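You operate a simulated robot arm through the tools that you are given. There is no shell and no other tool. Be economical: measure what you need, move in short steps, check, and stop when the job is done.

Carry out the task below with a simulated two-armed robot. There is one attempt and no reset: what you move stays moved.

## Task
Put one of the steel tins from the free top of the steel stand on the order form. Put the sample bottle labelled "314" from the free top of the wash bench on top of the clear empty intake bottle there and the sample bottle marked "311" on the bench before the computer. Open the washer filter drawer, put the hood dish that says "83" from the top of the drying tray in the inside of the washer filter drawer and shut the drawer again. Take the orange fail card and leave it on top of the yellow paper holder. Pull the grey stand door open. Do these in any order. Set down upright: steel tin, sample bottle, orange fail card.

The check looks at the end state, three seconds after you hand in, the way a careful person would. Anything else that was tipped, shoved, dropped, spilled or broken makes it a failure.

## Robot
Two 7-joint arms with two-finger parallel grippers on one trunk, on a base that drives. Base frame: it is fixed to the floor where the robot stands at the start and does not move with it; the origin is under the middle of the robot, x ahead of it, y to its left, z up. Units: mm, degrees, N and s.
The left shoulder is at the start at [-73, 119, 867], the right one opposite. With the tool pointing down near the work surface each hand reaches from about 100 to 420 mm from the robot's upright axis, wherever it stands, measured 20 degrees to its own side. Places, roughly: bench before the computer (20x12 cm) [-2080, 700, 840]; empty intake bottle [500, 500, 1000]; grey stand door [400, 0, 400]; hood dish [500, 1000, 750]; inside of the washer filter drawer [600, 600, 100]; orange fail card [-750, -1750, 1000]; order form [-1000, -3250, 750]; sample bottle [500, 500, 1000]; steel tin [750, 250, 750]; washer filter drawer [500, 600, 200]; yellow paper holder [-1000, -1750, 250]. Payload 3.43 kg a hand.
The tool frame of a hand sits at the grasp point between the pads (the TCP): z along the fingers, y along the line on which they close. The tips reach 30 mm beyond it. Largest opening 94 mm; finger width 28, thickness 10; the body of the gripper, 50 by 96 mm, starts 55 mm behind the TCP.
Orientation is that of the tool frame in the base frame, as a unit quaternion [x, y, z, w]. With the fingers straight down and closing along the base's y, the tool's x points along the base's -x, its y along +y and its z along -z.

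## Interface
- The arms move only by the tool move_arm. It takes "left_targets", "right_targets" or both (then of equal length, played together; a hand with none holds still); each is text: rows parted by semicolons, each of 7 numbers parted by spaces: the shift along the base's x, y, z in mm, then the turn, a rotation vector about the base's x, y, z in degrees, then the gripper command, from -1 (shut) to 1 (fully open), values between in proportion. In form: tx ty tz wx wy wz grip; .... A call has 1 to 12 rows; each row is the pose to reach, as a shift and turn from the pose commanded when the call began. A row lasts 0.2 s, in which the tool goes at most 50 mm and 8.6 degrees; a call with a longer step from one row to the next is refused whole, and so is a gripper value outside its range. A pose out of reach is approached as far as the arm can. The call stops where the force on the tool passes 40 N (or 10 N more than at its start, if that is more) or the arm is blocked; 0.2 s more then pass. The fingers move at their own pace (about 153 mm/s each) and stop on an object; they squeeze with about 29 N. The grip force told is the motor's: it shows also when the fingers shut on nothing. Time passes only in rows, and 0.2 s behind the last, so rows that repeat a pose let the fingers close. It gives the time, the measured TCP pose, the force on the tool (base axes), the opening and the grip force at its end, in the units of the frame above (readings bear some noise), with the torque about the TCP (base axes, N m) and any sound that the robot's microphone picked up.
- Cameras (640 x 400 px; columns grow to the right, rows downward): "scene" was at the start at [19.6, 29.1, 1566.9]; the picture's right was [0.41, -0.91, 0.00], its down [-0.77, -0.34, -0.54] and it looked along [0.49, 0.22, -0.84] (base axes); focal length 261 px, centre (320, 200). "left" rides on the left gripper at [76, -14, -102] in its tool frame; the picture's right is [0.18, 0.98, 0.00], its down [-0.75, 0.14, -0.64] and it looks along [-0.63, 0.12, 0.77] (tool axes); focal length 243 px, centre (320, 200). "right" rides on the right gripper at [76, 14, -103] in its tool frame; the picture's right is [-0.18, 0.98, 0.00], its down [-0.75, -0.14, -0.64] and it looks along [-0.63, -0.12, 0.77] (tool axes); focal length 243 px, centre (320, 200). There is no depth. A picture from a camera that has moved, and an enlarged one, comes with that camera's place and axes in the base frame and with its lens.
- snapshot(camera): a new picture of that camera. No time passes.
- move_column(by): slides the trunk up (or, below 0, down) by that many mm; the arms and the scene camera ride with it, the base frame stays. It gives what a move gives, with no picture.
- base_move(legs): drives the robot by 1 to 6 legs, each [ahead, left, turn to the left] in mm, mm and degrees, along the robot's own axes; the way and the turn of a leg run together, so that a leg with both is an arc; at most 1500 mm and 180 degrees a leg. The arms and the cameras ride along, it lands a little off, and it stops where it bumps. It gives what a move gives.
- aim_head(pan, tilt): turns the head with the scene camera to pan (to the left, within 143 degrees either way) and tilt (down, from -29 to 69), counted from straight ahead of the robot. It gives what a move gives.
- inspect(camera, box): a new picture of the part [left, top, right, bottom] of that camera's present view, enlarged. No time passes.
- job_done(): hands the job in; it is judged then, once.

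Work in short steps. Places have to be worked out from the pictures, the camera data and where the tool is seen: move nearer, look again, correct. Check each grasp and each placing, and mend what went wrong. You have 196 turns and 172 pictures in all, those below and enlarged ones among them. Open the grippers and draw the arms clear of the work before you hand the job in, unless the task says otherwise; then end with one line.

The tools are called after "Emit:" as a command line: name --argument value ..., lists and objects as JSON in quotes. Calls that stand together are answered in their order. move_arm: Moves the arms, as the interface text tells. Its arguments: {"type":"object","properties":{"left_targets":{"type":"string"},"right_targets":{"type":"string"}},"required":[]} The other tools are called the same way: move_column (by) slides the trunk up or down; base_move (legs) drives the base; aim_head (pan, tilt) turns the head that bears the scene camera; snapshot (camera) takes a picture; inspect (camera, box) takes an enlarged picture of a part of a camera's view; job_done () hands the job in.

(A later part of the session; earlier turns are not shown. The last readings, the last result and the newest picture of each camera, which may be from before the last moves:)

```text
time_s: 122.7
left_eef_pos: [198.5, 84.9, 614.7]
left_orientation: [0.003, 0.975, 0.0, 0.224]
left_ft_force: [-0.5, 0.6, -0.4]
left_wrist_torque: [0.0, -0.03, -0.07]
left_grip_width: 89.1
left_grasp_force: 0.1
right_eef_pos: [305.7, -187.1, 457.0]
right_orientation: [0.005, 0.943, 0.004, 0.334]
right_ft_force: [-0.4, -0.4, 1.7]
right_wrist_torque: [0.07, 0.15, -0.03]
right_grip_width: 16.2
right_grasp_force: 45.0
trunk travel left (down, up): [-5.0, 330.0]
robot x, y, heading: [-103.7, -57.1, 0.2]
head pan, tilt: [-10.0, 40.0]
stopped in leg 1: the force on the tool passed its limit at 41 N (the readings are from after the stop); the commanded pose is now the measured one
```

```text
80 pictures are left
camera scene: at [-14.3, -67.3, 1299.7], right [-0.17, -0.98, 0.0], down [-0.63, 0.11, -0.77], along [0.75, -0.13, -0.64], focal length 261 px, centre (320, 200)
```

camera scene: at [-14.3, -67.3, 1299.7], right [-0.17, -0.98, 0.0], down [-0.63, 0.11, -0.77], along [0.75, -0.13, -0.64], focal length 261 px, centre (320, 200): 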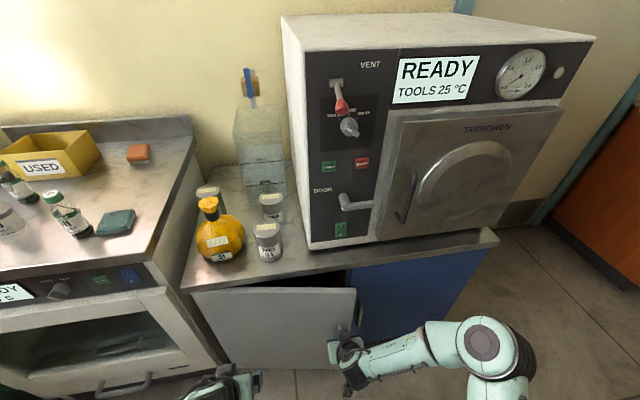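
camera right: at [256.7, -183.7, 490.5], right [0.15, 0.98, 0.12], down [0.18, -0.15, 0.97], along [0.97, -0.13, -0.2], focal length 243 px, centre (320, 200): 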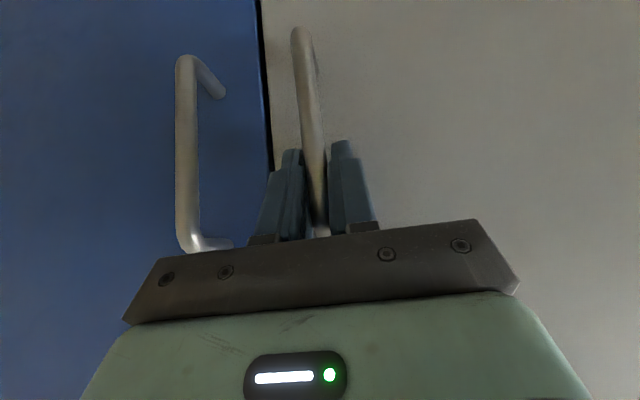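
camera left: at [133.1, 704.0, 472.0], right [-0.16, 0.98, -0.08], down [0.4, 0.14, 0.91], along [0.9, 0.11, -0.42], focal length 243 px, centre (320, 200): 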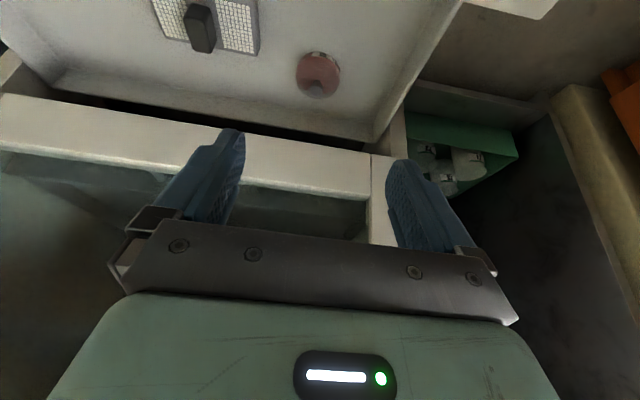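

The door is swinging open. I continue in smaller legs with more leftward drift.

Emit:
base_move --legs '[[-40, 14, 0], [-40, 20, 0]]'

Emit:
snapshot --camera "scene"

```text
time_s: 124.1
left_eef_pos: [116.1, 118.6, 615.0]
left_orientation: [0.001, 0.975, 0.001, 0.224]
left_ft_force: [-0.7, 0.3, 0.7]
left_wrist_torque: [-0.02, -0.01, -0.03]
left_grip_width: 89.0
left_grasp_force: 0.0
right_eef_pos: [225.5, -154.8, 458.5]
right_orientation: [0.006, 0.943, 0.002, 0.333]
right_ft_force: [-11.6, -23.9, 13.4]
right_wrist_torque: [0.52, 0.11, -0.02]
right_grip_width: 17.1
right_grasp_force: 45.0
trunk travel left (down, up): [-5.0, 330.0]
robot x, y, heading: [-181.3, -21.2, 0.3]
head pan, tilt: [-10.0, 40.0]
```

```text
79 pictures are left
camera scene: at [-95.5, -35.0, 1299.8], right [-0.17, -0.98, 0.0], down [-0.63, 0.11, -0.77], along [0.76, -0.13, -0.64], focal length 261 px, centre (320, 200)
```

scene: 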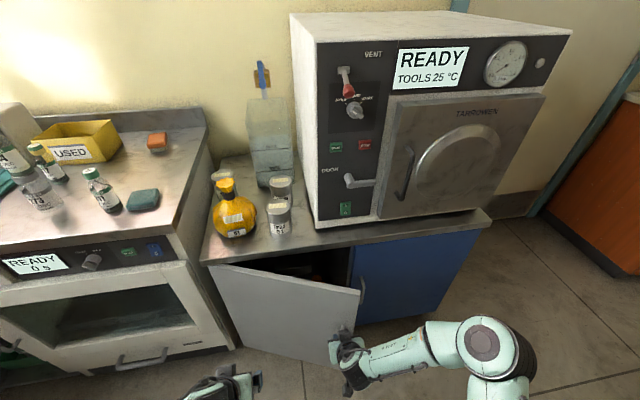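

The door is about 22° open; slight sideways load. I continue with less drift.

Emit:
base_move --legs '[[-45, 10, 0], [-45, 22, 0]]'

Emit:
snapshot --camera "scene"

```text
time_s: 125.0
left_eef_pos: [86.6, 125.8, 614.6]
left_orientation: [0.001, 0.975, 0.002, 0.223]
left_ft_force: [0.6, -0.8, -0.6]
left_wrist_torque: [-0.01, 0.02, -0.01]
left_grip_width: 89.2
left_grasp_force: 0.0
right_eef_pos: [196.2, -139.2, 457.8]
right_orientation: [-0.002, 0.942, 0.012, 0.334]
right_ft_force: [1.2, 1.1, -1.8]
right_wrist_torque: [0.04, -0.22, -0.15]
right_grip_width: 17.2
right_grasp_force: 45.1
trunk travel left (down, up): [-5.0, 330.0]
robot x, y, heading: [-216.5, -13.8, 0.2]
head pan, tilt: [-10.0, 40.0]
stopped in leg 1: the force on the tool passed its limit at 50 N (the readings are from after the stop); the commanded pose is now the measured one
```

```text
78 pictures are left
camera scene: at [-124.9, -26.9, 1299.7], right [-0.17, -0.99, 0.0], down [-0.63, 0.11, -0.77], along [0.75, -0.13, -0.64], focal length 261 px, centre (320, 200)
```

scene: 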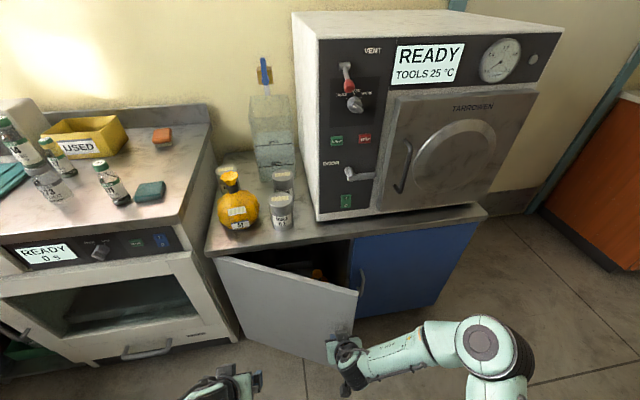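

About 29° open, with the grip beginning to bind. Now I swing the robot rigidly about the hinge (413,210) with arc legs, so the hand keeps its angle to the door.

Emit:
base_move --legs '[[-39, 110, -10]]'

Emit:
snapshot --camera "scene"

```text
time_s: 126.6
left_eef_pos: [76.2, 184.9, 614.0]
left_orientation: [0.085, 0.971, -0.019, 0.223]
left_ft_force: [-0.1, -0.8, 0.2]
left_wrist_torque: [-0.01, -0.02, 0.02]
left_grip_width: 89.3
left_grasp_force: 0.0
right_eef_pos: [138.6, -97.9, 458.2]
right_orientation: [0.081, 0.939, -0.018, 0.334]
right_ft_force: [-2.6, -4.5, 2.9]
right_wrist_torque: [0.35, 0.31, -0.1]
right_grip_width: 17.3
right_grasp_force: 44.4
trunk travel left (down, up): [-5.0, 330.0]
robot x, y, heading: [-245.7, 97.8, -9.6]
head pan, tilt: [-10.0, 40.0]
```

```text
77 pictures are left
camera scene: at [-157.8, 69.4, 1299.7], right [-0.34, -0.94, 0.0], down [-0.6, 0.22, -0.77], along [0.72, -0.26, -0.64], focal length 261 px, centre (320, 200)
```

scene: 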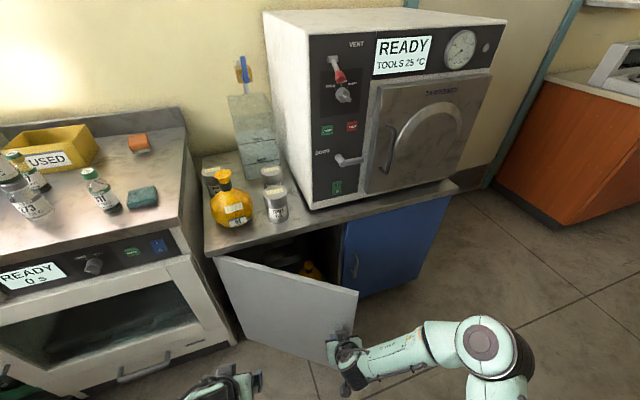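

That works with low force (now about 39°). I go on with three more arc legs.

Emit:
base_move --legs '[[-39, 110, -10], [-39, 110, -10], [-39, 110, -10]]'

Emit:
snapshot --camera "scene"

```text
time_s: 130.7
left_eef_pos: [107.3, 361.2, 615.0]
left_orientation: [0.332, 0.917, -0.074, 0.21]
left_ft_force: [1.0, -1.3, 1.1]
left_wrist_torque: [0.0, 0.0, -0.01]
left_grip_width: 88.9
left_grasp_force: 0.0
right_eef_pos: [21.2, 84.5, 457.8]
right_orientation: [0.319, 0.886, -0.103, 0.319]
right_ft_force: [-15.9, -5.6, 3.2]
right_wrist_torque: [-0.19, -0.71, -0.34]
right_grip_width: 17.3
right_grasp_force: 45.0
trunk travel left (down, up): [-5.0, 330.0]
robot x, y, heading: [-209.4, 445.8, -39.4]
head pan, tilt: [-10.0, 40.0]
```

```text
76 pictures are left
camera scene: at [-154.8, 377.5, 1299.7], right [-0.76, -0.65, 0.0], down [-0.42, 0.49, -0.77], along [0.5, -0.58, -0.64], focal length 261 px, centre (320, 200)
```

scene: 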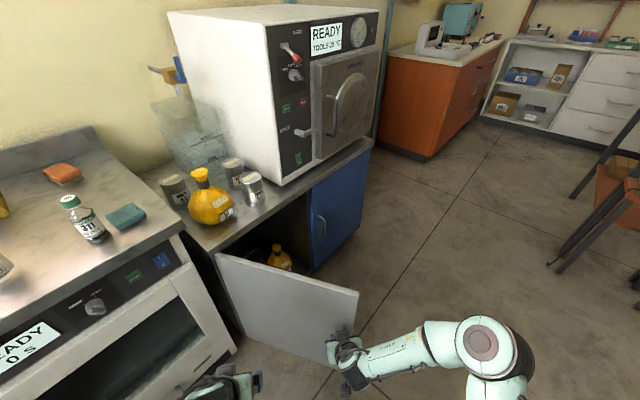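

The door is about 68° open. I swing it some 17° further to make room for the base later.

Emit:
base_move --legs '[[-39, 110, -10], [-27, 77, -7]]'

Emit:
move_arm --right_targets "0 0 0 0 0 0 -0.6;0 0 0 0 0 0 -0.2;0 0 0 0 0 0 -0.2"

Emit:
snapshot --camera "right"

```text
time_s: 133.3
left_eef_pos: [163.7, 445.5, 613.8]
left_orientation: [0.463, 0.858, -0.105, 0.197]
left_ft_force: [-0.3, 0.1, 0.0]
left_wrist_torque: [0.03, 0.0, -0.01]
left_grip_width: 89.4
left_grasp_force: 0.0
right_eef_pos: [1.6, 208.4, 458.2]
right_orientation: [0.446, 0.83, -0.148, 0.299]
right_ft_force: [-0.1, -0.3, -1.4]
right_wrist_torque: [-0.15, -0.26, -0.23]
right_grip_width: 17.4
right_grasp_force: 45.0
trunk travel left (down, up): [-5.0, 330.0]
robot x, y, heading: [-122.7, 617.5, -56.5]
head pan, tilt: [-10.0, 40.0]
```

```text
time_s: 134.1
left_eef_pos: [162.9, 445.7, 615.2]
left_orientation: [0.464, 0.857, -0.105, 0.196]
left_ft_force: [0.0, 0.3, 0.3]
left_wrist_torque: [0.0, -0.01, -0.01]
left_grip_width: 89.3
left_grasp_force: 0.0
right_eef_pos: [1.6, 207.9, 459.6]
right_orientation: [0.445, 0.831, -0.147, 0.3]
right_ft_force: [0.0, -0.1, 0.7]
right_wrist_torque: [-0.01, 0.04, 0.03]
right_grip_width: 37.3
right_grasp_force: 0.1
trunk travel left (down, up): [-5.0, 330.0]
robot x, y, heading: [-118.0, 621.5, -56.7]
head pan, tilt: [-10.0, 40.0]
```

```text
75 pictures are left
camera right: at [-55.8, 319.7, 491.5], right [0.89, 0.43, 0.14], down [-0.03, -0.24, 0.97], along [0.45, -0.87, -0.2], focal length 243 px, centre (320, 200)
```

right: 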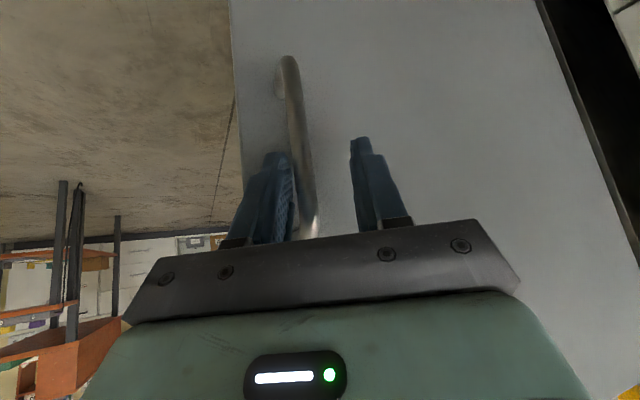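

I withdraw the right hand along its axis and then upward.

Emit:
move_arm --right_targets "-7 11 16 0 0 0 -0.2;-17 26 38 0 0 0 -0.2;-30 46 66 0 0 0 -0.2;-35 60 105 0 0 0 0.2;-40 70 145 0 0 0 0.5;-40 70 190 0 0 0 0.6"

Emit:
aim_head --pan -25 --tilt 40

Emit:
snapshot --camera "scene"

```text
time_s: 135.5
left_eef_pos: [163.0, 446.2, 614.4]
left_orientation: [0.463, 0.858, -0.105, 0.196]
left_ft_force: [-0.3, 0.0, 0.1]
left_wrist_torque: [0.01, -0.01, 0.02]
left_grip_width: 89.4
left_grasp_force: 0.1
right_eef_pos: [-38.6, 281.0, 649.2]
right_orientation: [0.445, 0.831, -0.147, 0.3]
right_ft_force: [-0.6, -0.4, -0.2]
right_wrist_torque: [0.02, 0.0, 0.01]
right_grip_width: 75.2
right_grasp_force: 0.1
trunk travel left (down, up): [-5.0, 330.0]
robot x, y, heading: [-119.1, 619.7, -56.5]
head pan, tilt: [-10.0, 40.0]
```

```text
time_s: 136.3
left_eef_pos: [163.2, 444.6, 613.9]
left_orientation: [0.463, 0.858, -0.105, 0.196]
left_ft_force: [-0.2, 0.1, 0.4]
left_wrist_torque: [-0.01, 0.0, 0.01]
left_grip_width: 89.5
left_grasp_force: 0.0
right_eef_pos: [-38.7, 280.1, 648.8]
right_orientation: [0.446, 0.831, -0.148, 0.3]
right_ft_force: [0.1, 0.3, 0.3]
right_wrist_torque: [0.02, -0.03, 0.0]
right_grip_width: 75.3
right_grasp_force: 0.1
trunk travel left (down, up): [-5.0, 330.0]
robot x, y, heading: [-113.1, 620.1, -56.3]
head pan, tilt: [-25.0, 40.0]
```

```text
74 pictures are left
camera scene: at [-103.0, 532.1, 1299.7], right [-0.99, -0.15, 0.0], down [-0.1, 0.64, -0.77], along [0.11, -0.76, -0.64], focal length 261 px, centre (320, 200)
```

scene: 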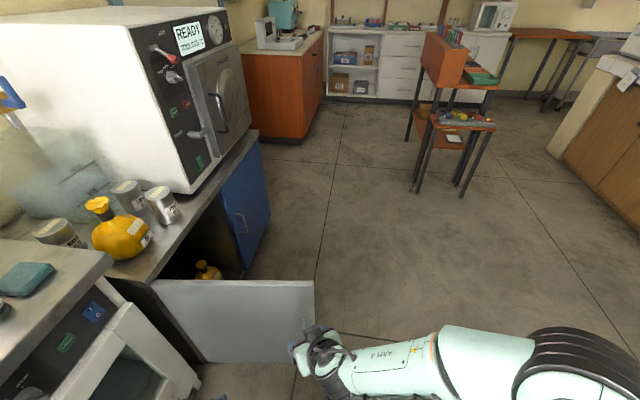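

The door stands open about 85°. Next I fetch bottle 311 with the right hand: raise the trunk, turn to face the bench and come nearer.

Emit:
move_column --by 325

Emit:
base_move --legs '[[0, 0, 56.3], [0, -95, 0], [110, 0, 0]]'

Emit:
move_arm --right_targets "0 0 15 0 8 0 0.3;0 0 30 0 16 0 0.3;0 0 45 0 24 0 0.3;0 0 60 0 32 0 0.3;0 0 75 0 39.5 0 0.3"

Emit:
aim_head --pan -5 --tilt 60

Emit:
snapshot --camera "scene"

Emit:
snapshot --camera "right"

```text
time_s: 139.5
left_eef_pos: [163.4, 445.8, 939.4]
left_orientation: [0.463, 0.858, -0.105, 0.196]
left_ft_force: [0.2, -0.2, -1.1]
left_wrist_torque: [0.01, -0.02, -0.01]
left_grip_width: 89.4
left_grasp_force: 0.0
right_eef_pos: [-34.9, 271.6, 977.7]
right_orientation: [0.445, 0.829, -0.151, 0.305]
right_ft_force: [-0.8, -0.8, 0.1]
right_wrist_torque: [0.01, 0.02, 0.01]
right_grip_width: 75.6
right_grasp_force: 0.1
trunk travel left (down, up): [-330.0, 5.0]
robot x, y, heading: [-114.4, 619.1, -56.6]
head pan, tilt: [-25.0, 40.0]
```

```text
time_s: 144.2
left_eef_pos: [291.6, 654.4, 938.2]
left_orientation: [0.014, 0.975, -0.002, 0.223]
left_ft_force: [0.8, 0.5, 1.4]
left_wrist_torque: [0.01, 0.01, -0.01]
left_grip_width: 89.5
left_grasp_force: 0.1
right_eef_pos: [320.3, 392.2, 977.7]
right_orientation: [0.011, 0.94, 0.007, 0.341]
right_ft_force: [-0.5, -0.2, -0.2]
right_wrist_torque: [0.03, 0.01, 0.01]
right_grip_width: 75.1
right_grasp_force: 0.0
trunk travel left (down, up): [-330.0, 5.0]
robot x, y, heading: [-12.2, 523.7, -1.6]
head pan, tilt: [-25.0, 40.0]
```

```text
time_s: 145.4
left_eef_pos: [292.1, 653.4, 939.7]
left_orientation: [0.015, 0.975, -0.002, 0.222]
left_ft_force: [-0.3, -0.7, 0.1]
left_wrist_torque: [0.01, 0.01, -0.01]
left_grip_width: 89.1
left_grasp_force: 0.0
right_eef_pos: [321.4, 391.8, 1052.9]
right_orientation: [0.013, 1.0, 0.003, 0.002]
right_ft_force: [-0.7, -0.5, -0.2]
right_wrist_torque: [0.0, 0.01, -0.02]
right_grip_width: 61.1
right_grasp_force: 0.1
trunk travel left (down, up): [-330.0, 5.0]
robot x, y, heading: [-17.3, 518.5, -1.5]
head pan, tilt: [-25.0, 40.0]
```

```text
time_s: 146.2
left_eef_pos: [291.9, 653.5, 939.0]
left_orientation: [0.014, 0.975, -0.003, 0.223]
left_ft_force: [0.0, 0.3, 0.0]
left_wrist_torque: [-0.03, 0.0, 0.0]
left_grip_width: 89.5
left_grasp_force: 0.0
right_eef_pos: [321.0, 391.7, 1052.1]
right_orientation: [0.013, 1.0, 0.003, 0.003]
right_ft_force: [0.5, 1.0, 0.0]
right_wrist_torque: [-0.02, -0.01, -0.01]
right_grip_width: 61.2
right_grasp_force: 0.0
trunk travel left (down, up): [-330.0, 5.0]
robot x, y, heading: [-9.5, 524.2, -1.6]
head pan, tilt: [-5.0, 60.0]
```

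```text
73 pictures are left
camera scene: at [9.4, 516.5, 1605.9], right [-0.11, -0.99, 0.0], down [-0.86, 0.1, -0.5], along [0.5, -0.06, -0.87], focal length 261 px, centre (320, 200)
```

scene: 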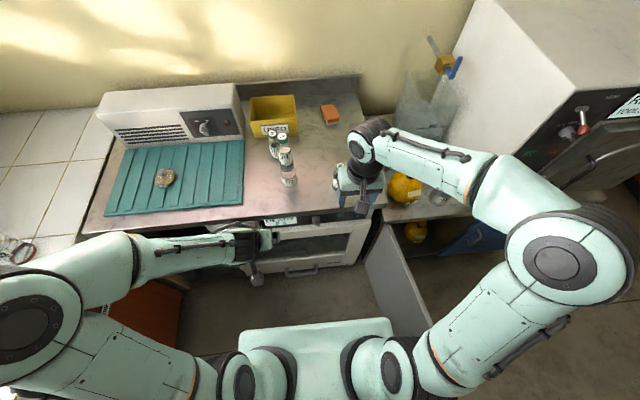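

```text
72 pictures are left
camera right: at [245.6, 408.3, 1156.5], right [0.21, 0.98, 0.01], down [0.75, -0.17, 0.65], along [0.63, -0.13, -0.76], focal length 243 px, centre (320, 200)
```

right: 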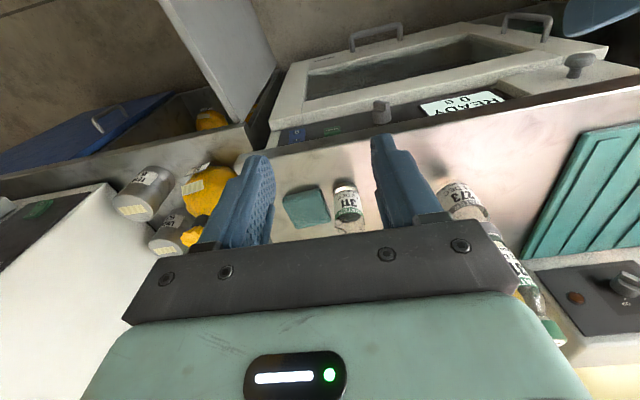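

The right hand is vertical, in line with 311. I drive 110 mm ahead and correct the heading, then move over the bottle.

Emit:
base_move --legs '[[105, 0, 1.5]]'

Emit:
move_arm --right_targets "20 3 0 0 0 0 0.5;40 3 0 0 0 0 0.5;55 3 0 0 0 0 0.5;55 3 0 0 0 0 0.5"

Emit:
snapshot --camera "right"

```text
time_s: 147.4
left_eef_pos: [394.0, 660.5, 937.7]
left_orientation: [0.003, 0.975, 0.0, 0.223]
left_ft_force: [-0.9, -0.3, -0.2]
left_wrist_torque: [0.04, -0.02, -0.02]
left_grip_width: 89.3
left_grasp_force: 0.0
right_eef_pos: [429.0, 397.6, 1052.6]
right_orientation: [0.001, 1.0, 0.004, 0.003]
right_ft_force: [0.4, 0.6, 0.1]
right_wrist_torque: [0.03, -0.03, -0.01]
right_grip_width: 61.2
right_grasp_force: 0.0
trunk travel left (down, up): [-330.0, 5.0]
robot x, y, heading: [95.3, 520.2, 0.0]
head pan, tilt: [-5.0, 60.0]
```

```text
time_s: 148.4
left_eef_pos: [394.1, 659.0, 939.6]
left_orientation: [0.003, 0.975, 0.0, 0.223]
left_ft_force: [0.2, -0.7, -0.1]
left_wrist_torque: [-0.02, -0.03, 0.01]
left_grip_width: 89.5
left_grasp_force: 0.0
right_eef_pos: [485.5, 401.5, 1052.7]
right_orientation: [0.001, 1.0, 0.004, 0.004]
right_ft_force: [-0.3, -0.3, -1.0]
right_wrist_torque: [0.01, 0.02, 0.02]
right_grip_width: 70.7
right_grasp_force: 0.0
trunk travel left (down, up): [-330.0, 5.0]
robot x, y, heading: [92.6, 521.6, -0.0]
head pan, tilt: [-5.0, 60.0]
```

```text
71 pictures are left
camera right: at [408.6, 416.2, 1156.1], right [0.19, 0.98, 0.01], down [0.75, -0.15, 0.65], along [0.64, -0.11, -0.76], focal length 243 px, centre (320, 200)
```

right: 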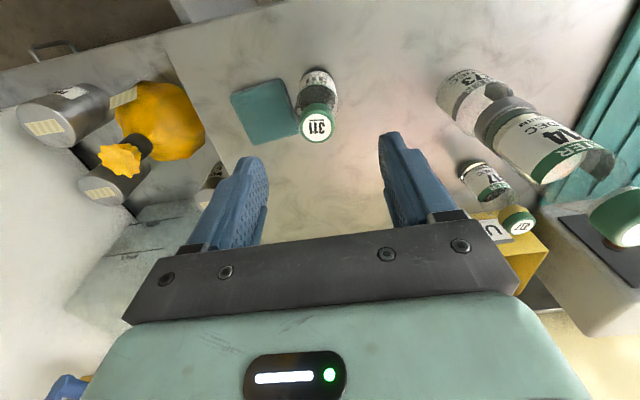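

311's cap is at (493,401). I lower around it with a 56 mm opening and close.

Emit:
move_arm --right_targets "6 0 -40 0 0 0 0.2;6 0 -80 0 0 0 0.2;6 0 -115 0 0 0 0.2;6 0 -139 0 0 0 0.2;6 0 -139 0 0 0 -0.4;6 0 -139 0 0 0 -1;6 0 -139 0 0 0 -1;6 0 -139 0 0 0 -1"

Emit:
snapshot --camera "right"

```text
time_s: 150.2
left_eef_pos: [394.9, 659.4, 939.4]
left_orientation: [0.002, 0.975, 0.0, 0.224]
left_ft_force: [0.2, 0.4, -0.2]
left_wrist_torque: [0.04, -0.05, 0.03]
left_grip_width: 89.2
left_grasp_force: 0.0
right_eef_pos: [490.1, 401.9, 913.4]
right_orientation: [0.001, 1.0, 0.003, 0.002]
right_ft_force: [0.3, -0.5, 1.6]
right_wrist_torque: [-0.02, -0.08, 0.02]
right_grip_width: 38.9
right_grasp_force: 29.2
trunk travel left (down, up): [-330.0, 5.0]
robot x, y, heading: [93.6, 519.5, 0.0]
head pan, tilt: [-5.0, 60.0]
```

```text
70 pictures are left
camera right: at [414.1, 416.8, 1016.8], right [0.19, 0.98, 0.01], down [0.75, -0.15, 0.65], along [0.64, -0.11, -0.76], focal length 243 px, centre (320, 200)
```

right: 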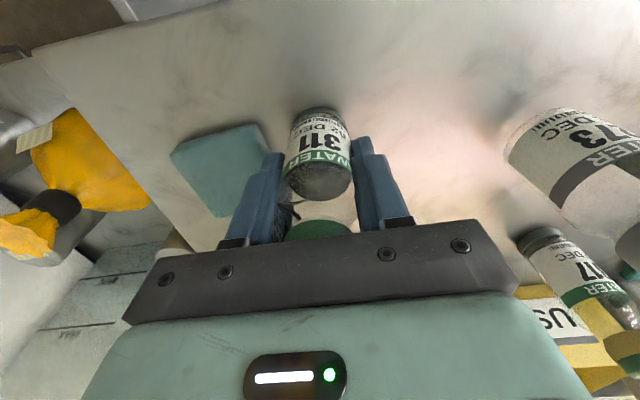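

311 is held. I lift it, draw it back, then drive around the open door to the front of the steel stand.

Emit:
move_arm --right_targets "0 0 30 0 0 0 -1;0 0 70 0 0 0 -1;0 0 110 0 0 0 -1;-30 0 145 0 0 0 -1;-70 0 165 0 0 0 -1;-110 -5 180 0 0 0 -1;-150 -10 180 0 0 0 -1" --left_targets "0 0 20 0 4 0 1;-20 0 50 0 8 0 1;-40 0 80 0 12 0 1;-60 0 110 0 16 0 1;-80 0 130 0 20 0 1;-100 0 140 0 24 0 1;-120 0 150 0 25.5 0 1"

Emit:
base_move --legs '[[-440, 0, 0], [0, -740, 0]]'

Emit:
aim_head --pan 10 --tilt 45

Emit:
snapshot --camera "scene"

```text
time_s: 151.8
left_eef_pos: [271.4, 661.1, 1090.3]
left_orientation: [0.002, 1.0, 0.0, 0.004]
left_ft_force: [-0.7, 0.2, -0.1]
left_wrist_torque: [-0.01, -0.01, 0.01]
left_grip_width: 94.2
left_grasp_force: 0.1
right_eef_pos: [338.8, 390.3, 1092.5]
right_orientation: [0.001, 1.0, 0.002, 0.003]
right_ft_force: [0.5, 0.1, -0.6]
right_wrist_torque: [0.02, 0.0, 0.04]
right_grip_width: 38.8
right_grasp_force: 29.1
trunk travel left (down, up): [-330.0, 5.0]
robot x, y, heading: [89.9, 520.7, -0.0]
head pan, tilt: [-5.0, 60.0]
```

```text
time_s: 161.0
left_eef_pos: [-169.3, -74.0, 1090.1]
left_orientation: [0.002, 1.0, 0.0, 0.003]
left_ft_force: [0.0, -0.5, -0.1]
left_wrist_torque: [0.03, -0.02, -0.03]
left_grip_width: 94.0
left_grasp_force: 0.1
right_eef_pos: [-101.0, -346.5, 1093.8]
right_orientation: [0.0, 1.0, 0.003, 0.003]
right_ft_force: [-0.7, -0.6, -0.2]
right_wrist_torque: [0.01, 0.01, 0.03]
right_grip_width: 38.7
right_grasp_force: 29.2
trunk travel left (down, up): [-330.0, 5.0]
robot x, y, heading: [-344.6, -217.2, 0.2]
head pan, tilt: [-5.0, 60.0]
```

```text
time_s: 161.8
left_eef_pos: [-170.6, -75.7, 1090.1]
left_orientation: [0.002, 1.0, 0.0, 0.003]
left_ft_force: [-0.1, -0.4, 0.2]
left_wrist_torque: [0.02, -0.02, 0.01]
left_grip_width: 94.1
left_grasp_force: 0.1
right_eef_pos: [-100.6, -346.9, 1092.3]
right_orientation: [0.0, 1.0, 0.003, 0.002]
right_ft_force: [0.2, 0.0, -0.2]
right_wrist_torque: [-0.01, 0.02, -0.02]
right_grip_width: 38.7
right_grasp_force: 29.0
trunk travel left (down, up): [-330.0, 5.0]
robot x, y, heading: [-352.3, -218.0, 0.1]
head pan, tilt: [10.0, 45.0]
```

```text
69 pictures are left
camera scene: at [-313.9, -201.6, 1625.3], right [0.17, -0.98, 0.0], down [-0.7, -0.12, -0.71], along [0.7, 0.12, -0.71], focal length 261 px, centre (320, 200)
```

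scene: 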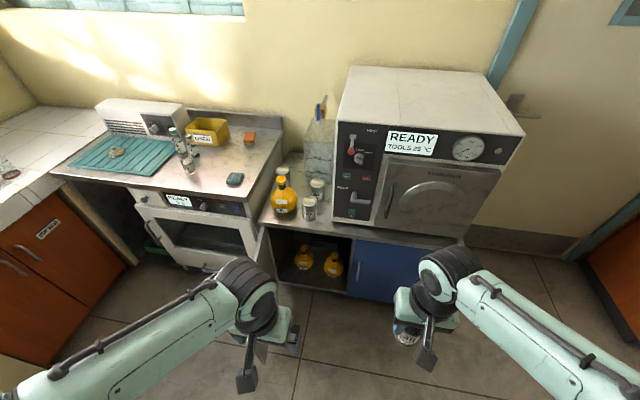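

The TOOLS 61 tin is near (470,-17), top about 806. I draw the right hand in, lower the trunk a little and drive up to the stand.

Emit:
move_arm --right_targets "-25 0 0 0 0 0 -1;-50 0 0 0 0 0 -1;-75 0 0 0 0 0 -1"

Emit:
base_move --legs '[[0, 38, 0], [420, 0, 0]]'

Emit:
aim_head --pan 15 --tilt 60

Emit:
snapshot --camera "scene"

Emit:
snapshot --camera "left"

```text
time_s: 162.6
left_eef_pos: [-169.9, -75.6, 1089.4]
left_orientation: [0.002, 1.0, 0.0, 0.003]
left_ft_force: [-0.1, 0.5, -0.2]
left_wrist_torque: [0.02, 0.0, 0.03]
left_grip_width: 94.0
left_grasp_force: 0.2
right_eef_pos: [-176.2, -346.6, 1094.5]
right_orientation: [-0.001, 1.0, 0.003, 0.003]
right_ft_force: [0.7, 0.7, 0.2]
right_wrist_torque: [-0.01, -0.01, 0.0]
right_grip_width: 38.5
right_grasp_force: 29.4
trunk travel left (down, up): [-330.0, 5.0]
robot x, y, heading: [-349.8, -217.1, 0.1]
head pan, tilt: [10.0, 45.0]
```

```text
time_s: 165.8
left_eef_pos: [252.5, -39.1, 1089.4]
left_orientation: [0.003, 1.0, 0.0, 0.003]
left_ft_force: [0.2, 0.0, 0.6]
left_wrist_torque: [-0.01, 0.01, -0.05]
left_grip_width: 94.0
left_grasp_force: 0.0
right_eef_pos: [245.0, -310.3, 1094.1]
right_orientation: [0.002, 1.0, 0.004, 0.002]
right_ft_force: [-0.4, 0.4, -0.7]
right_wrist_torque: [0.0, 0.01, -0.01]
right_grip_width: 39.0
right_grasp_force: 29.0
trunk travel left (down, up): [-330.0, 5.0]
robot x, y, heading: [74.0, -177.9, -0.2]
head pan, tilt: [10.0, 45.0]
```

```text
time_s: 166.6
left_eef_pos: [251.2, -38.8, 1089.1]
left_orientation: [0.003, 1.0, 0.0, 0.003]
left_ft_force: [-0.3, 0.3, 0.1]
left_wrist_torque: [-0.02, 0.03, -0.01]
left_grip_width: 94.1
left_grasp_force: 0.0
right_eef_pos: [245.1, -309.0, 1093.8]
right_orientation: [0.001, 1.0, 0.004, 0.003]
right_ft_force: [-1.3, 0.0, -0.6]
right_wrist_torque: [-0.01, -0.01, -0.03]
right_grip_width: 38.6
right_grasp_force: 28.8
trunk travel left (down, up): [-330.0, 5.0]
robot x, y, heading: [71.4, -181.2, 0.1]
head pan, tilt: [15.0, 60.0]
```

```text
68 pictures are left
camera scene: at [92.0, -161.1, 1605.9], right [0.26, -0.97, 0.0], down [-0.84, -0.22, -0.5], along [0.48, 0.13, -0.87], focal length 261 px, centre (320, 200)
```

scene: 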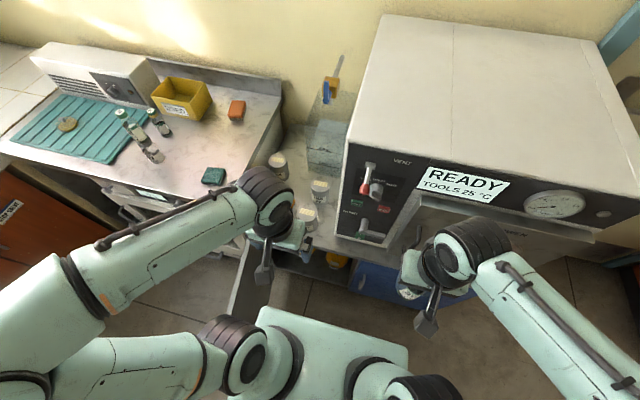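

```text
67 pictures are left
camera left: at [174.7, -53.0, 1192.4], right [-0.18, 0.98, 0.0], down [0.75, 0.14, 0.65], along [0.64, 0.11, -0.76], focal length 243 px, centre (320, 200)
```

left: 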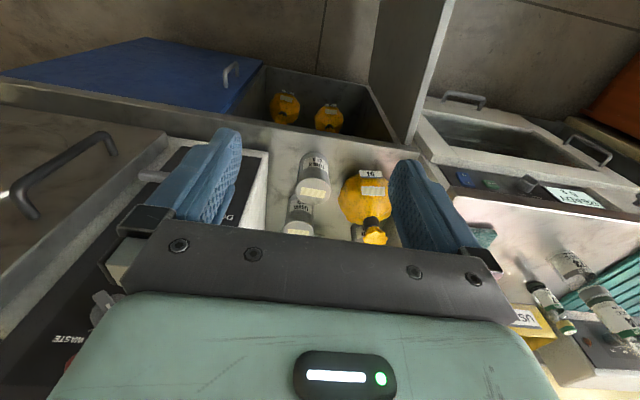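

The tin is at (468,-11), the flask at (504,105) and the autoclave side at y≈-110. I yaw the left hand 40° so its fingers clear the flask, and go above the tin.

Emit:
move_arm --left_targets "40 5 -10 0 0 8 0.8;80 10 -25 0 0 16 0.8;120 15 -45 0 0 24 0.8;155 20 -75 0 0 32 0.8;185 25 -105 0 0 40 0.8;205 28 -145 0 0 40 0.8;216 28 -185 0 0 40 0.8;216 28 -185 0 0 40 0.8"

Emit:
snapshot --camera "left"

Emit:
snapshot --camera "scene"

```text
time_s: 168.3
left_eef_pos: [467.7, -10.9, 905.4]
left_orientation: [-0.339, 0.941, 0.001, 0.003]
left_ft_force: [0.4, 0.4, -0.4]
left_wrist_torque: [0.0, 0.02, 0.0]
left_grip_width: 84.4
left_grasp_force: 0.0
right_eef_pos: [244.8, -310.6, 1093.6]
right_orientation: [0.001, 1.0, 0.004, 0.002]
right_ft_force: [-0.5, -0.3, 0.0]
right_wrist_torque: [-0.02, 0.02, 0.0]
right_grip_width: 38.6
right_grasp_force: 29.5
trunk travel left (down, up): [-330.0, 5.0]
robot x, y, heading: [70.5, -176.9, 0.0]
head pan, tilt: [15.0, 60.0]
```

```text
66 pictures are left
camera left: at [416.4, -71.5, 1007.8], right [-0.77, 0.64, 0.0], down [0.49, 0.59, 0.65], along [0.41, 0.5, -0.76], focal length 243 px, centre (320, 200)
```

left: 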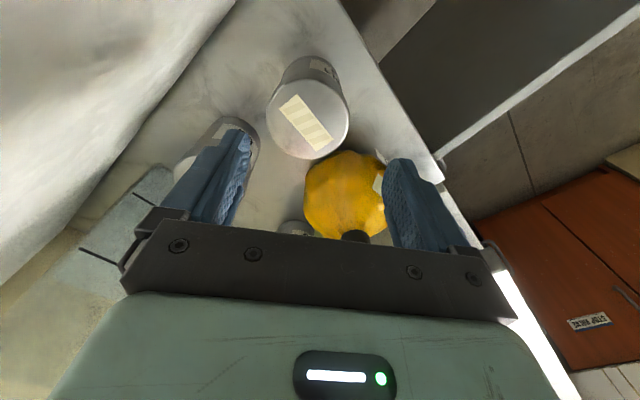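

```text
65 pictures are left
camera scene: at [91.4, -161.0, 1605.8], right [0.26, -0.97, 0.0], down [-0.84, -0.22, -0.5], along [0.48, 0.13, -0.87], focal length 261 px, centre (320, 200)
```

scene: 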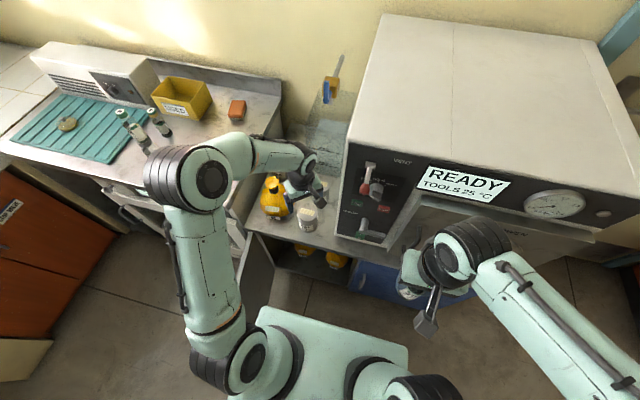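

The tin looks about 70–79 mm wide, so centring matters. I enlarge to measure it.

Emit:
inspect --camera "left" --box '[160, 40, 480, 250]'

Emit:
inspect --camera "scene" --box '[250, 160, 350, 240]'

```text
1.90 times, centred on (320, 145) of left
camera zoom: at [416.4, -71.5, 1007.8], right [-0.77, 0.64, 0.0], down [0.49, 0.59, 0.65], along [0.41, 0.5, -0.76], focal length 462 px, centre (320, 305)
```

zoom: 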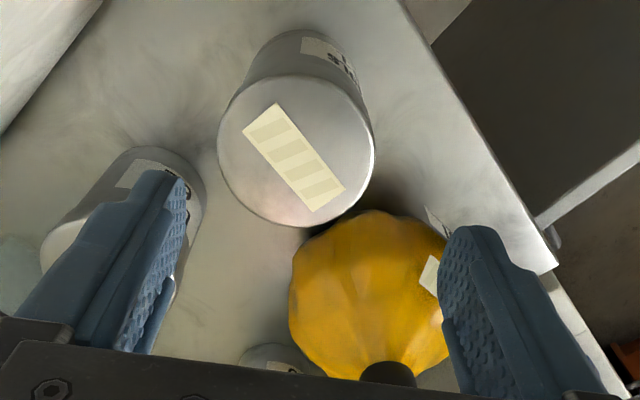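

```text
5.00 times, centred on (300, 200) of scene
camera zoom: at [91.4, -161.0, 1605.8], right [0.26, -0.97, 0.0], down [-0.84, -0.22, -0.5], along [0.48, 0.13, -0.87], focal length 1303 px, centre (420, 200)
```

zoom: 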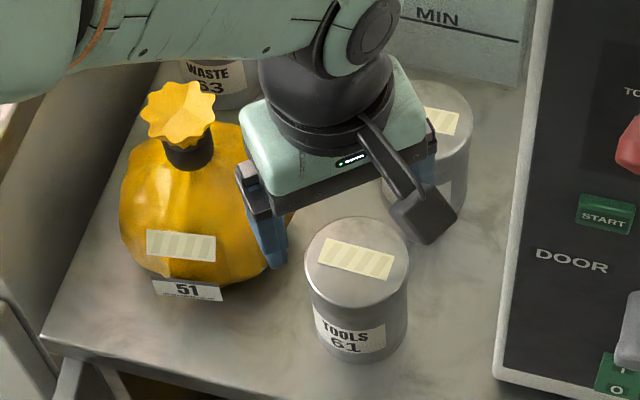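

Tin: centre (476,-14), top 803, 71 mm wide. I open fully, centre and descend to z 785 in checked steps.

Emit:
move_arm --left_targets "8 -3 -20 0 0 0 1;8 -3 -50 0 0 0 1;8 -3 -75 0 0 0 1;8 -3 -75 0 0 0 1"

Emit:
snapshot --camera "left"

```text
time_s: 169.3
left_eef_pos: [477.5, -15.9, 831.4]
left_orientation: [-0.339, 0.941, 0.001, 0.002]
left_ft_force: [-0.2, 0.4, 0.1]
left_wrist_torque: [0.0, -0.03, -0.01]
left_grip_width: 94.2
left_grasp_force: 0.0
right_eef_pos: [245.5, -309.5, 1093.9]
right_orientation: [0.001, 1.0, 0.003, 0.003]
right_ft_force: [-0.3, -0.6, -0.8]
right_wrist_torque: [0.03, 0.03, 0.0]
right_grip_width: 38.9
right_grasp_force: 29.0
trunk travel left (down, up): [-330.0, 5.0]
robot x, y, heading: [74.6, -180.3, -0.1]
head pan, tilt: [15.0, 60.0]
```

```text
62 pictures are left
camera left: at [427.5, -74.6, 933.5], right [-0.77, 0.64, 0.0], down [0.49, 0.59, 0.65], along [0.41, 0.5, -0.76], focal length 243 px, centre (320, 200)
```

left: 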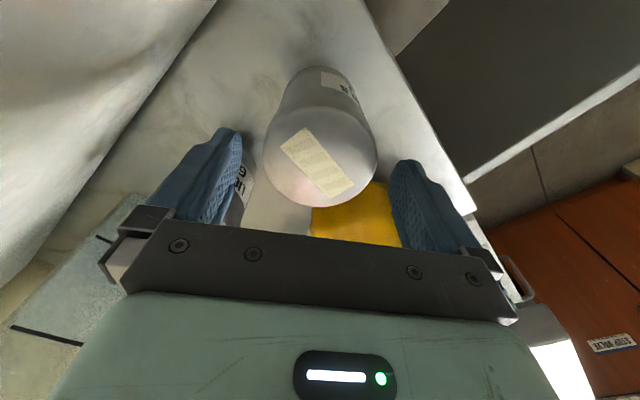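

The tin is centred between the fingers. I descend another 44 mm and close.

Emit:
move_arm --left_targets "-2 -1 -15 0 0 0 1;-2 -1 -30 0 0 0 1;-2 -1 -44 0 0 0 1;-2 -1 -44 0 0 0 0.6;-2 -1 -44 0 0 0 0.2;-2 -1 -44 0 0 0 -0.5;-2 -1 -44 0 0 0 -1;-2 -1 -44 0 0 0 -1"

Emit:
move_arm --left_targets "0 0 20 0 0 0 -1;0 0 50 0 0 0 -1;0 0 90 0 0 0 -1;0 0 130 0 0 0 -1;0 0 160 0 0 0 -1"

Emit:
snapshot --camera "left"

```text
time_s: 171.2
left_eef_pos: [474.4, -16.6, 786.3]
left_orientation: [-0.34, 0.941, 0.001, 0.002]
left_ft_force: [-0.3, 0.6, -0.3]
left_wrist_torque: [0.01, -0.05, 0.0]
left_grip_width: 72.9
left_grasp_force: 29.3
right_eef_pos: [244.9, -310.0, 1094.0]
right_orientation: [0.001, 1.0, 0.003, 0.003]
right_ft_force: [0.5, 0.4, -0.6]
right_wrist_torque: [0.01, 0.0, 0.04]
right_grip_width: 38.8
right_grasp_force: 29.3
trunk travel left (down, up): [-330.0, 5.0]
robot x, y, heading: [72.6, -180.7, 0.1]
head pan, tilt: [15.0, 60.0]
```

```text
time_s: 172.3
left_eef_pos: [472.0, -16.0, 946.6]
left_orientation: [-0.339, 0.941, 0.0, 0.003]
left_ft_force: [-0.4, 0.3, -2.3]
left_wrist_torque: [-0.01, 0.01, -0.03]
left_grip_width: 72.5
left_grasp_force: 28.7
right_eef_pos: [245.5, -309.7, 1093.9]
right_orientation: [0.001, 1.0, 0.004, 0.002]
right_ft_force: [-0.9, 0.4, -1.6]
right_wrist_torque: [-0.02, 0.03, 0.01]
right_grip_width: 38.9
right_grasp_force: 29.3
trunk travel left (down, up): [-330.0, 5.0]
robot x, y, heading: [70.7, -180.1, -0.0]
head pan, tilt: [15.0, 60.0]
```

```text
61 pictures are left
camera left: at [421.1, -75.5, 1048.2], right [-0.77, 0.64, 0.0], down [0.49, 0.59, 0.65], along [0.41, 0.5, -0.76], focal length 243 px, centre (320, 200)
```

left: 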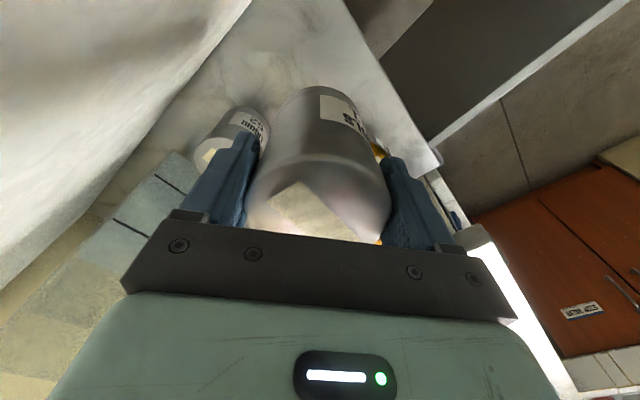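

The tin is held. I draw it back, reverse off the stand and turn around to look at the computer bench.

Emit:
move_arm --left_targets "-35 0 30 0 0 -7 -1;-75 0 50 0 0 -14 -1;-115 0 60 0 0 -21 -1;-155 0 60 0 0 -28 -1;-195 -5 60 0 0 -35 -1;-225 -10 60 0 0 -40 -1"

Emit:
base_move --legs '[[-650, 0, 0], [0, 0, 160]]'

Emit:
aim_head --pan 0 --tilt 25

Emit:
snapshot --camera "scene"

```text
time_s: 173.8
left_eef_pos: [248.8, -24.8, 1004.5]
left_orientation: [0.004, 1.0, 0.0, 0.003]
left_ft_force: [0.4, 0.2, -2.1]
left_wrist_torque: [0.0, 0.04, 0.02]
left_grip_width: 72.8
left_grasp_force: 29.4
right_eef_pos: [244.4, -310.2, 1093.3]
right_orientation: [0.002, 1.0, 0.004, 0.003]
right_ft_force: [-0.5, -0.2, -1.2]
right_wrist_torque: [0.0, -0.01, -0.02]
right_grip_width: 38.7
right_grasp_force: 29.0
trunk travel left (down, up): [-330.0, 5.0]
robot x, y, heading: [70.0, -180.4, -0.3]
head pan, tilt: [15.0, 60.0]
```

```text
time_s: 183.9
left_eef_pos: [-782.8, -269.4, 1004.7]
left_orientation: [0.987, -0.161, -0.003, 0.0]
left_ft_force: [0.3, -0.4, -2.9]
left_wrist_torque: [0.01, 0.0, 0.0]
left_grip_width: 72.5
left_grasp_force: 28.8
right_eef_pos: [-689.3, 0.1, 1095.3]
right_orientation: [0.987, -0.159, -0.004, 0.003]
right_ft_force: [1.0, -0.3, 0.1]
right_wrist_torque: [0.0, -0.03, 0.0]
right_grip_width: 38.7
right_grasp_force: 29.2
trunk travel left (down, up): [-330.0, 5.0]
robot x, y, heading: [-565.1, -181.0, 161.7]
head pan, tilt: [15.0, 60.0]
```

```text
time_s: 184.9
left_eef_pos: [-781.3, -269.7, 1004.1]
left_orientation: [0.987, -0.161, -0.003, 0.0]
left_ft_force: [-0.1, -0.5, -2.4]
left_wrist_torque: [-0.01, -0.04, 0.0]
left_grip_width: 72.6
left_grasp_force: 29.0
right_eef_pos: [-689.4, -0.9, 1094.1]
right_orientation: [0.987, -0.16, -0.004, 0.003]
right_ft_force: [0.1, 0.1, -1.2]
right_wrist_torque: [-0.04, -0.01, -0.03]
right_grip_width: 38.7
right_grasp_force: 29.1
trunk travel left (down, up): [-330.0, 5.0]
robot x, y, heading: [-564.0, -179.8, 161.5]
head pan, tilt: [0.0, 25.0]
```

```text
60 pictures are left
camera scene: at [-611.6, -164.3, 1655.8], right [0.31, 0.95, 0.0], down [0.4, -0.13, -0.91], along [-0.86, 0.28, -0.42], focal length 261 px, centre (320, 200)
```

scene: 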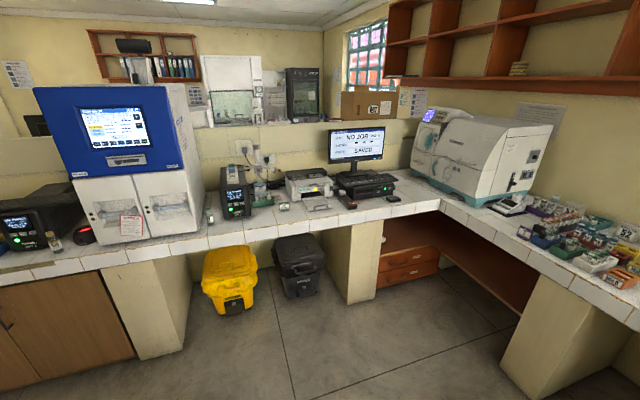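

The target spot before the keyboard projects as expected, with the bench edge at x≈-1930. I turn to heading 180, shift and drive to 120 mm short of the working position.

Emit:
base_move --legs '[[0, 0, 18.5], [0, -745, 0], [1010, 0, 0]]'

Emit:
aim_head --pan -10 --tilt 50

Emit:
snapshot --camera "scene"

```text
time_s: 197.7
left_eef_pos: [-1743.6, 377.3, 1004.4]
left_orientation: [1.0, 0.015, -0.002, -0.001]
left_ft_force: [-0.5, 0.0, -2.9]
left_wrist_torque: [0.0, -0.01, -0.02]
left_grip_width: 71.9
left_grasp_force: 28.7
right_eef_pos: [-1750.4, 660.5, 1094.7]
right_orientation: [1.0, 0.017, -0.002, 0.004]
right_ft_force: [-0.3, -0.7, -0.9]
right_wrist_torque: [0.01, 0.0, 0.01]
right_grip_width: 38.6
right_grasp_force: 29.0
trunk travel left (down, up): [-330.0, 5.0]
robot x, y, heading: [-1573.8, 536.3, -177.9]
head pan, tilt: [0.0, 25.0]
```

```text
time_s: 198.6
left_eef_pos: [-1744.1, 375.9, 1004.8]
left_orientation: [1.0, 0.015, -0.003, -0.001]
left_ft_force: [-0.3, 0.0, -2.5]
left_wrist_torque: [-0.02, 0.0, 0.01]
left_grip_width: 72.2
left_grasp_force: 28.9
right_eef_pos: [-1751.4, 659.5, 1094.1]
right_orientation: [1.0, 0.017, -0.003, 0.004]
right_ft_force: [0.6, 0.0, -1.2]
right_wrist_torque: [-0.01, 0.01, -0.02]
right_grip_width: 38.7
right_grasp_force: 28.8
trunk travel left (down, up): [-330.0, 5.0]
robot x, y, heading: [-1571.4, 535.1, -178.1]
head pan, tilt: [-10.0, 50.0]
```

```text
59 pictures are left
camera scene: at [-1604.2, 548.7, 1618.5], right [0.14, 0.99, 0.0], down [0.76, -0.11, -0.64], along [-0.64, 0.09, -0.77], focal length 261 px, centre (320, 200)
```

scene: 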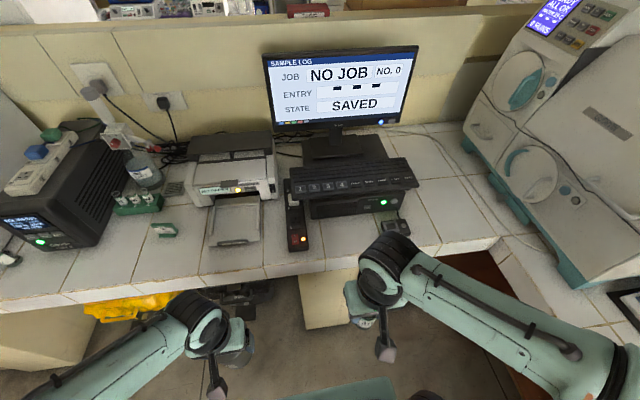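

The free spot between scanner and mouse, before the black box, matches (-2080,700). I drive 120 mm closer and bring the bottle above it.

Emit:
base_move --legs '[[115, 0, -2]]'

Emit:
move_arm --right_targets "-40 8 -15 0 0 0 -1;-80 16 -30 0 0 0 -1;-120 24 -50 0 0 0 -1;-160 32 -75 0 0 0 -1;-195 38 -105 0 0 0 -1;-205 40 -140 0 0 0 -1;-205 40 -140 0 0 0 -1"

Emit:
snapshot --camera "right"

Emit:
snapshot --camera "scene"

```text
time_s: 199.8
left_eef_pos: [-1862.2, 381.4, 1004.8]
left_orientation: [1.0, -0.002, -0.003, 0.0]
left_ft_force: [0.0, 0.0, -3.8]
left_wrist_torque: [0.01, 0.01, -0.03]
left_grip_width: 72.5
left_grasp_force: 28.7
right_eef_pos: [-1859.7, 664.5, 1094.6]
right_orientation: [1.0, -0.001, -0.002, 0.003]
right_ft_force: [0.2, 0.5, -0.2]
right_wrist_torque: [0.01, 0.0, -0.01]
right_grip_width: 38.8
right_grasp_force: 29.2
trunk travel left (down, up): [-330.0, 5.0]
robot x, y, heading: [-1682.3, 532.5, 180.0]
head pan, tilt: [-10.0, 50.0]
```

```text
time_s: 201.4
left_eef_pos: [-1863.1, 381.5, 1003.2]
left_orientation: [1.0, -0.003, -0.002, 0.0]
left_ft_force: [0.0, -0.5, -3.4]
left_wrist_torque: [-0.01, -0.03, 0.02]
left_grip_width: 72.3
left_grasp_force: 29.4
right_eef_pos: [-2066.7, 704.6, 952.8]
right_orientation: [1.0, -0.001, -0.003, 0.004]
right_ft_force: [0.0, -0.5, -0.5]
right_wrist_torque: [0.03, 0.0, -0.03]
right_grip_width: 38.8
right_grasp_force: 28.6
trunk travel left (down, up): [-330.0, 5.0]
robot x, y, heading: [-1686.0, 533.3, 180.0]
head pan, tilt: [-10.0, 50.0]
```

```text
58 pictures are left
camera right: at [-1988.9, 692.6, 1055.9], right [-0.19, -0.98, 0.01], down [-0.75, 0.15, 0.65], along [-0.64, 0.11, -0.76], focal length 243 px, centre (320, 200)
```

right: 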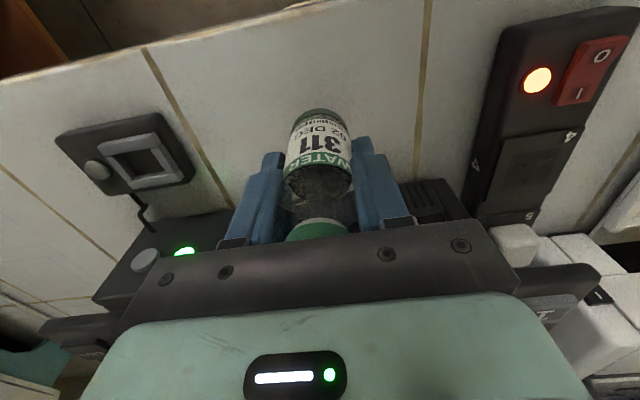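

```text
57 pictures are left
camera scene: at [-1717.6, 547.9, 1618.4], right [0.17, 0.98, 0.0], down [0.75, -0.13, -0.64], along [-0.63, 0.11, -0.77], focal length 261 px, centre (320, 200)
```

scene: 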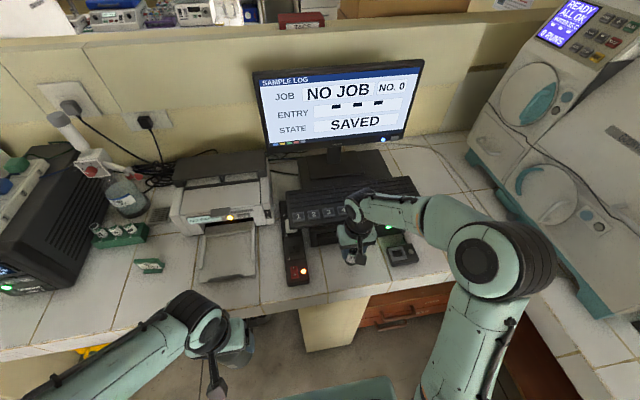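

The bottle hangs over free bench between the switch box and the mouse-like box. I lower until contact.

Emit:
move_arm --right_targets "-8 -3 -20 0 0 0 -1;-8 -3 -35 0 0 0 -1;-8 -3 -40 0 0 0 -1;-8 -3 -44 0 0 0 -1;-8 -3 -48 0 0 0 -1;-8 -3 -48 0 0 0 -1"

```text
time_s: 202.6
left_eef_pos: [-1861.9, 380.4, 1004.0]
left_orientation: [1.0, -0.002, -0.002, 0.0]
left_ft_force: [-0.9, -0.2, -2.8]
left_wrist_torque: [-0.02, -0.05, 0.04]
left_grip_width: 72.4
left_grasp_force: 29.3
right_eef_pos: [-2073.9, 700.6, 912.3]
right_orientation: [1.0, -0.001, -0.008, 0.004]
right_ft_force: [7.5, 1.4, 19.4]
right_wrist_torque: [0.23, -0.53, -0.09]
right_grip_width: 38.7
right_grasp_force: 29.2
trunk travel left (down, up): [-330.0, 5.0]
robot x, y, heading: [-1686.0, 534.0, 179.8]
head pan, tilt: [-10.0, 50.0]
stopped in row 5 (right hand): the force on the tool passed its limit at 46 N (the readings are from after the stop); the commanded pose is now the measured one
```

It touched at z 912. I ease up, open and rise straight.

Emit:
move_arm --right_targets "0 0 2 0 0 0 -1;0 0 2 0 0 0 -0.05;0 0 2 0 0 0 0.2;0 0 2 0 0 0 0.3;0 0 40 0 0 0 0.3;0 0 85 0 0 0 0.3;0 0 130 0 0 0 0.3;40 -5 160 0 0 0 0.3;85 -10 170 0 0 0 0.3"

Emit:
snapshot --camera "right"

Emit:
inspect --camera "scene" --box '[260, 150, 460, 300]'

```text
refused: row 8 steps farther than a row can; nothing moved
```

```text
56 pictures are left
camera right: at [-1995.2, 689.1, 1015.3], right [-0.19, -0.98, 0.01], down [-0.74, 0.15, 0.65], along [-0.64, 0.12, -0.76], focal length 243 px, centre (320, 200)
```

right: 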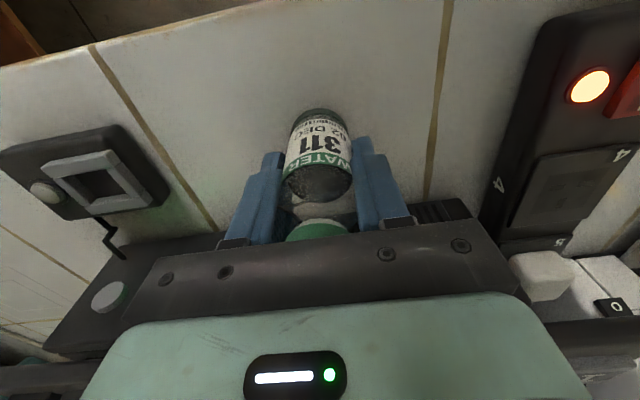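

```text
2.67 times, centred on (360, 225) of scene
camera zoom: at [-1715.7, 547.5, 1618.5], right [0.17, 0.98, 0.0], down [0.75, -0.13, -0.64], along [-0.63, 0.11, -0.77], focal length 695 px, centre (213, 133)
```

zoom: 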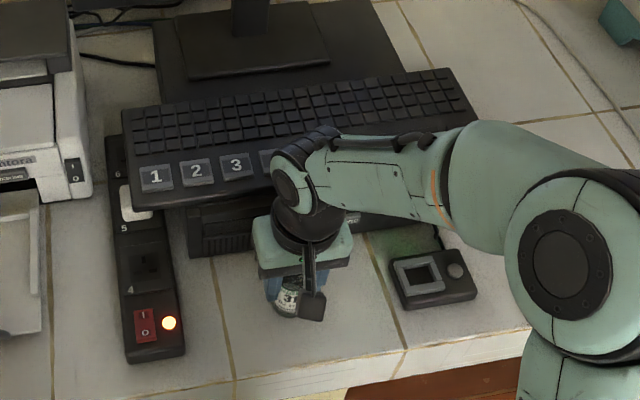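

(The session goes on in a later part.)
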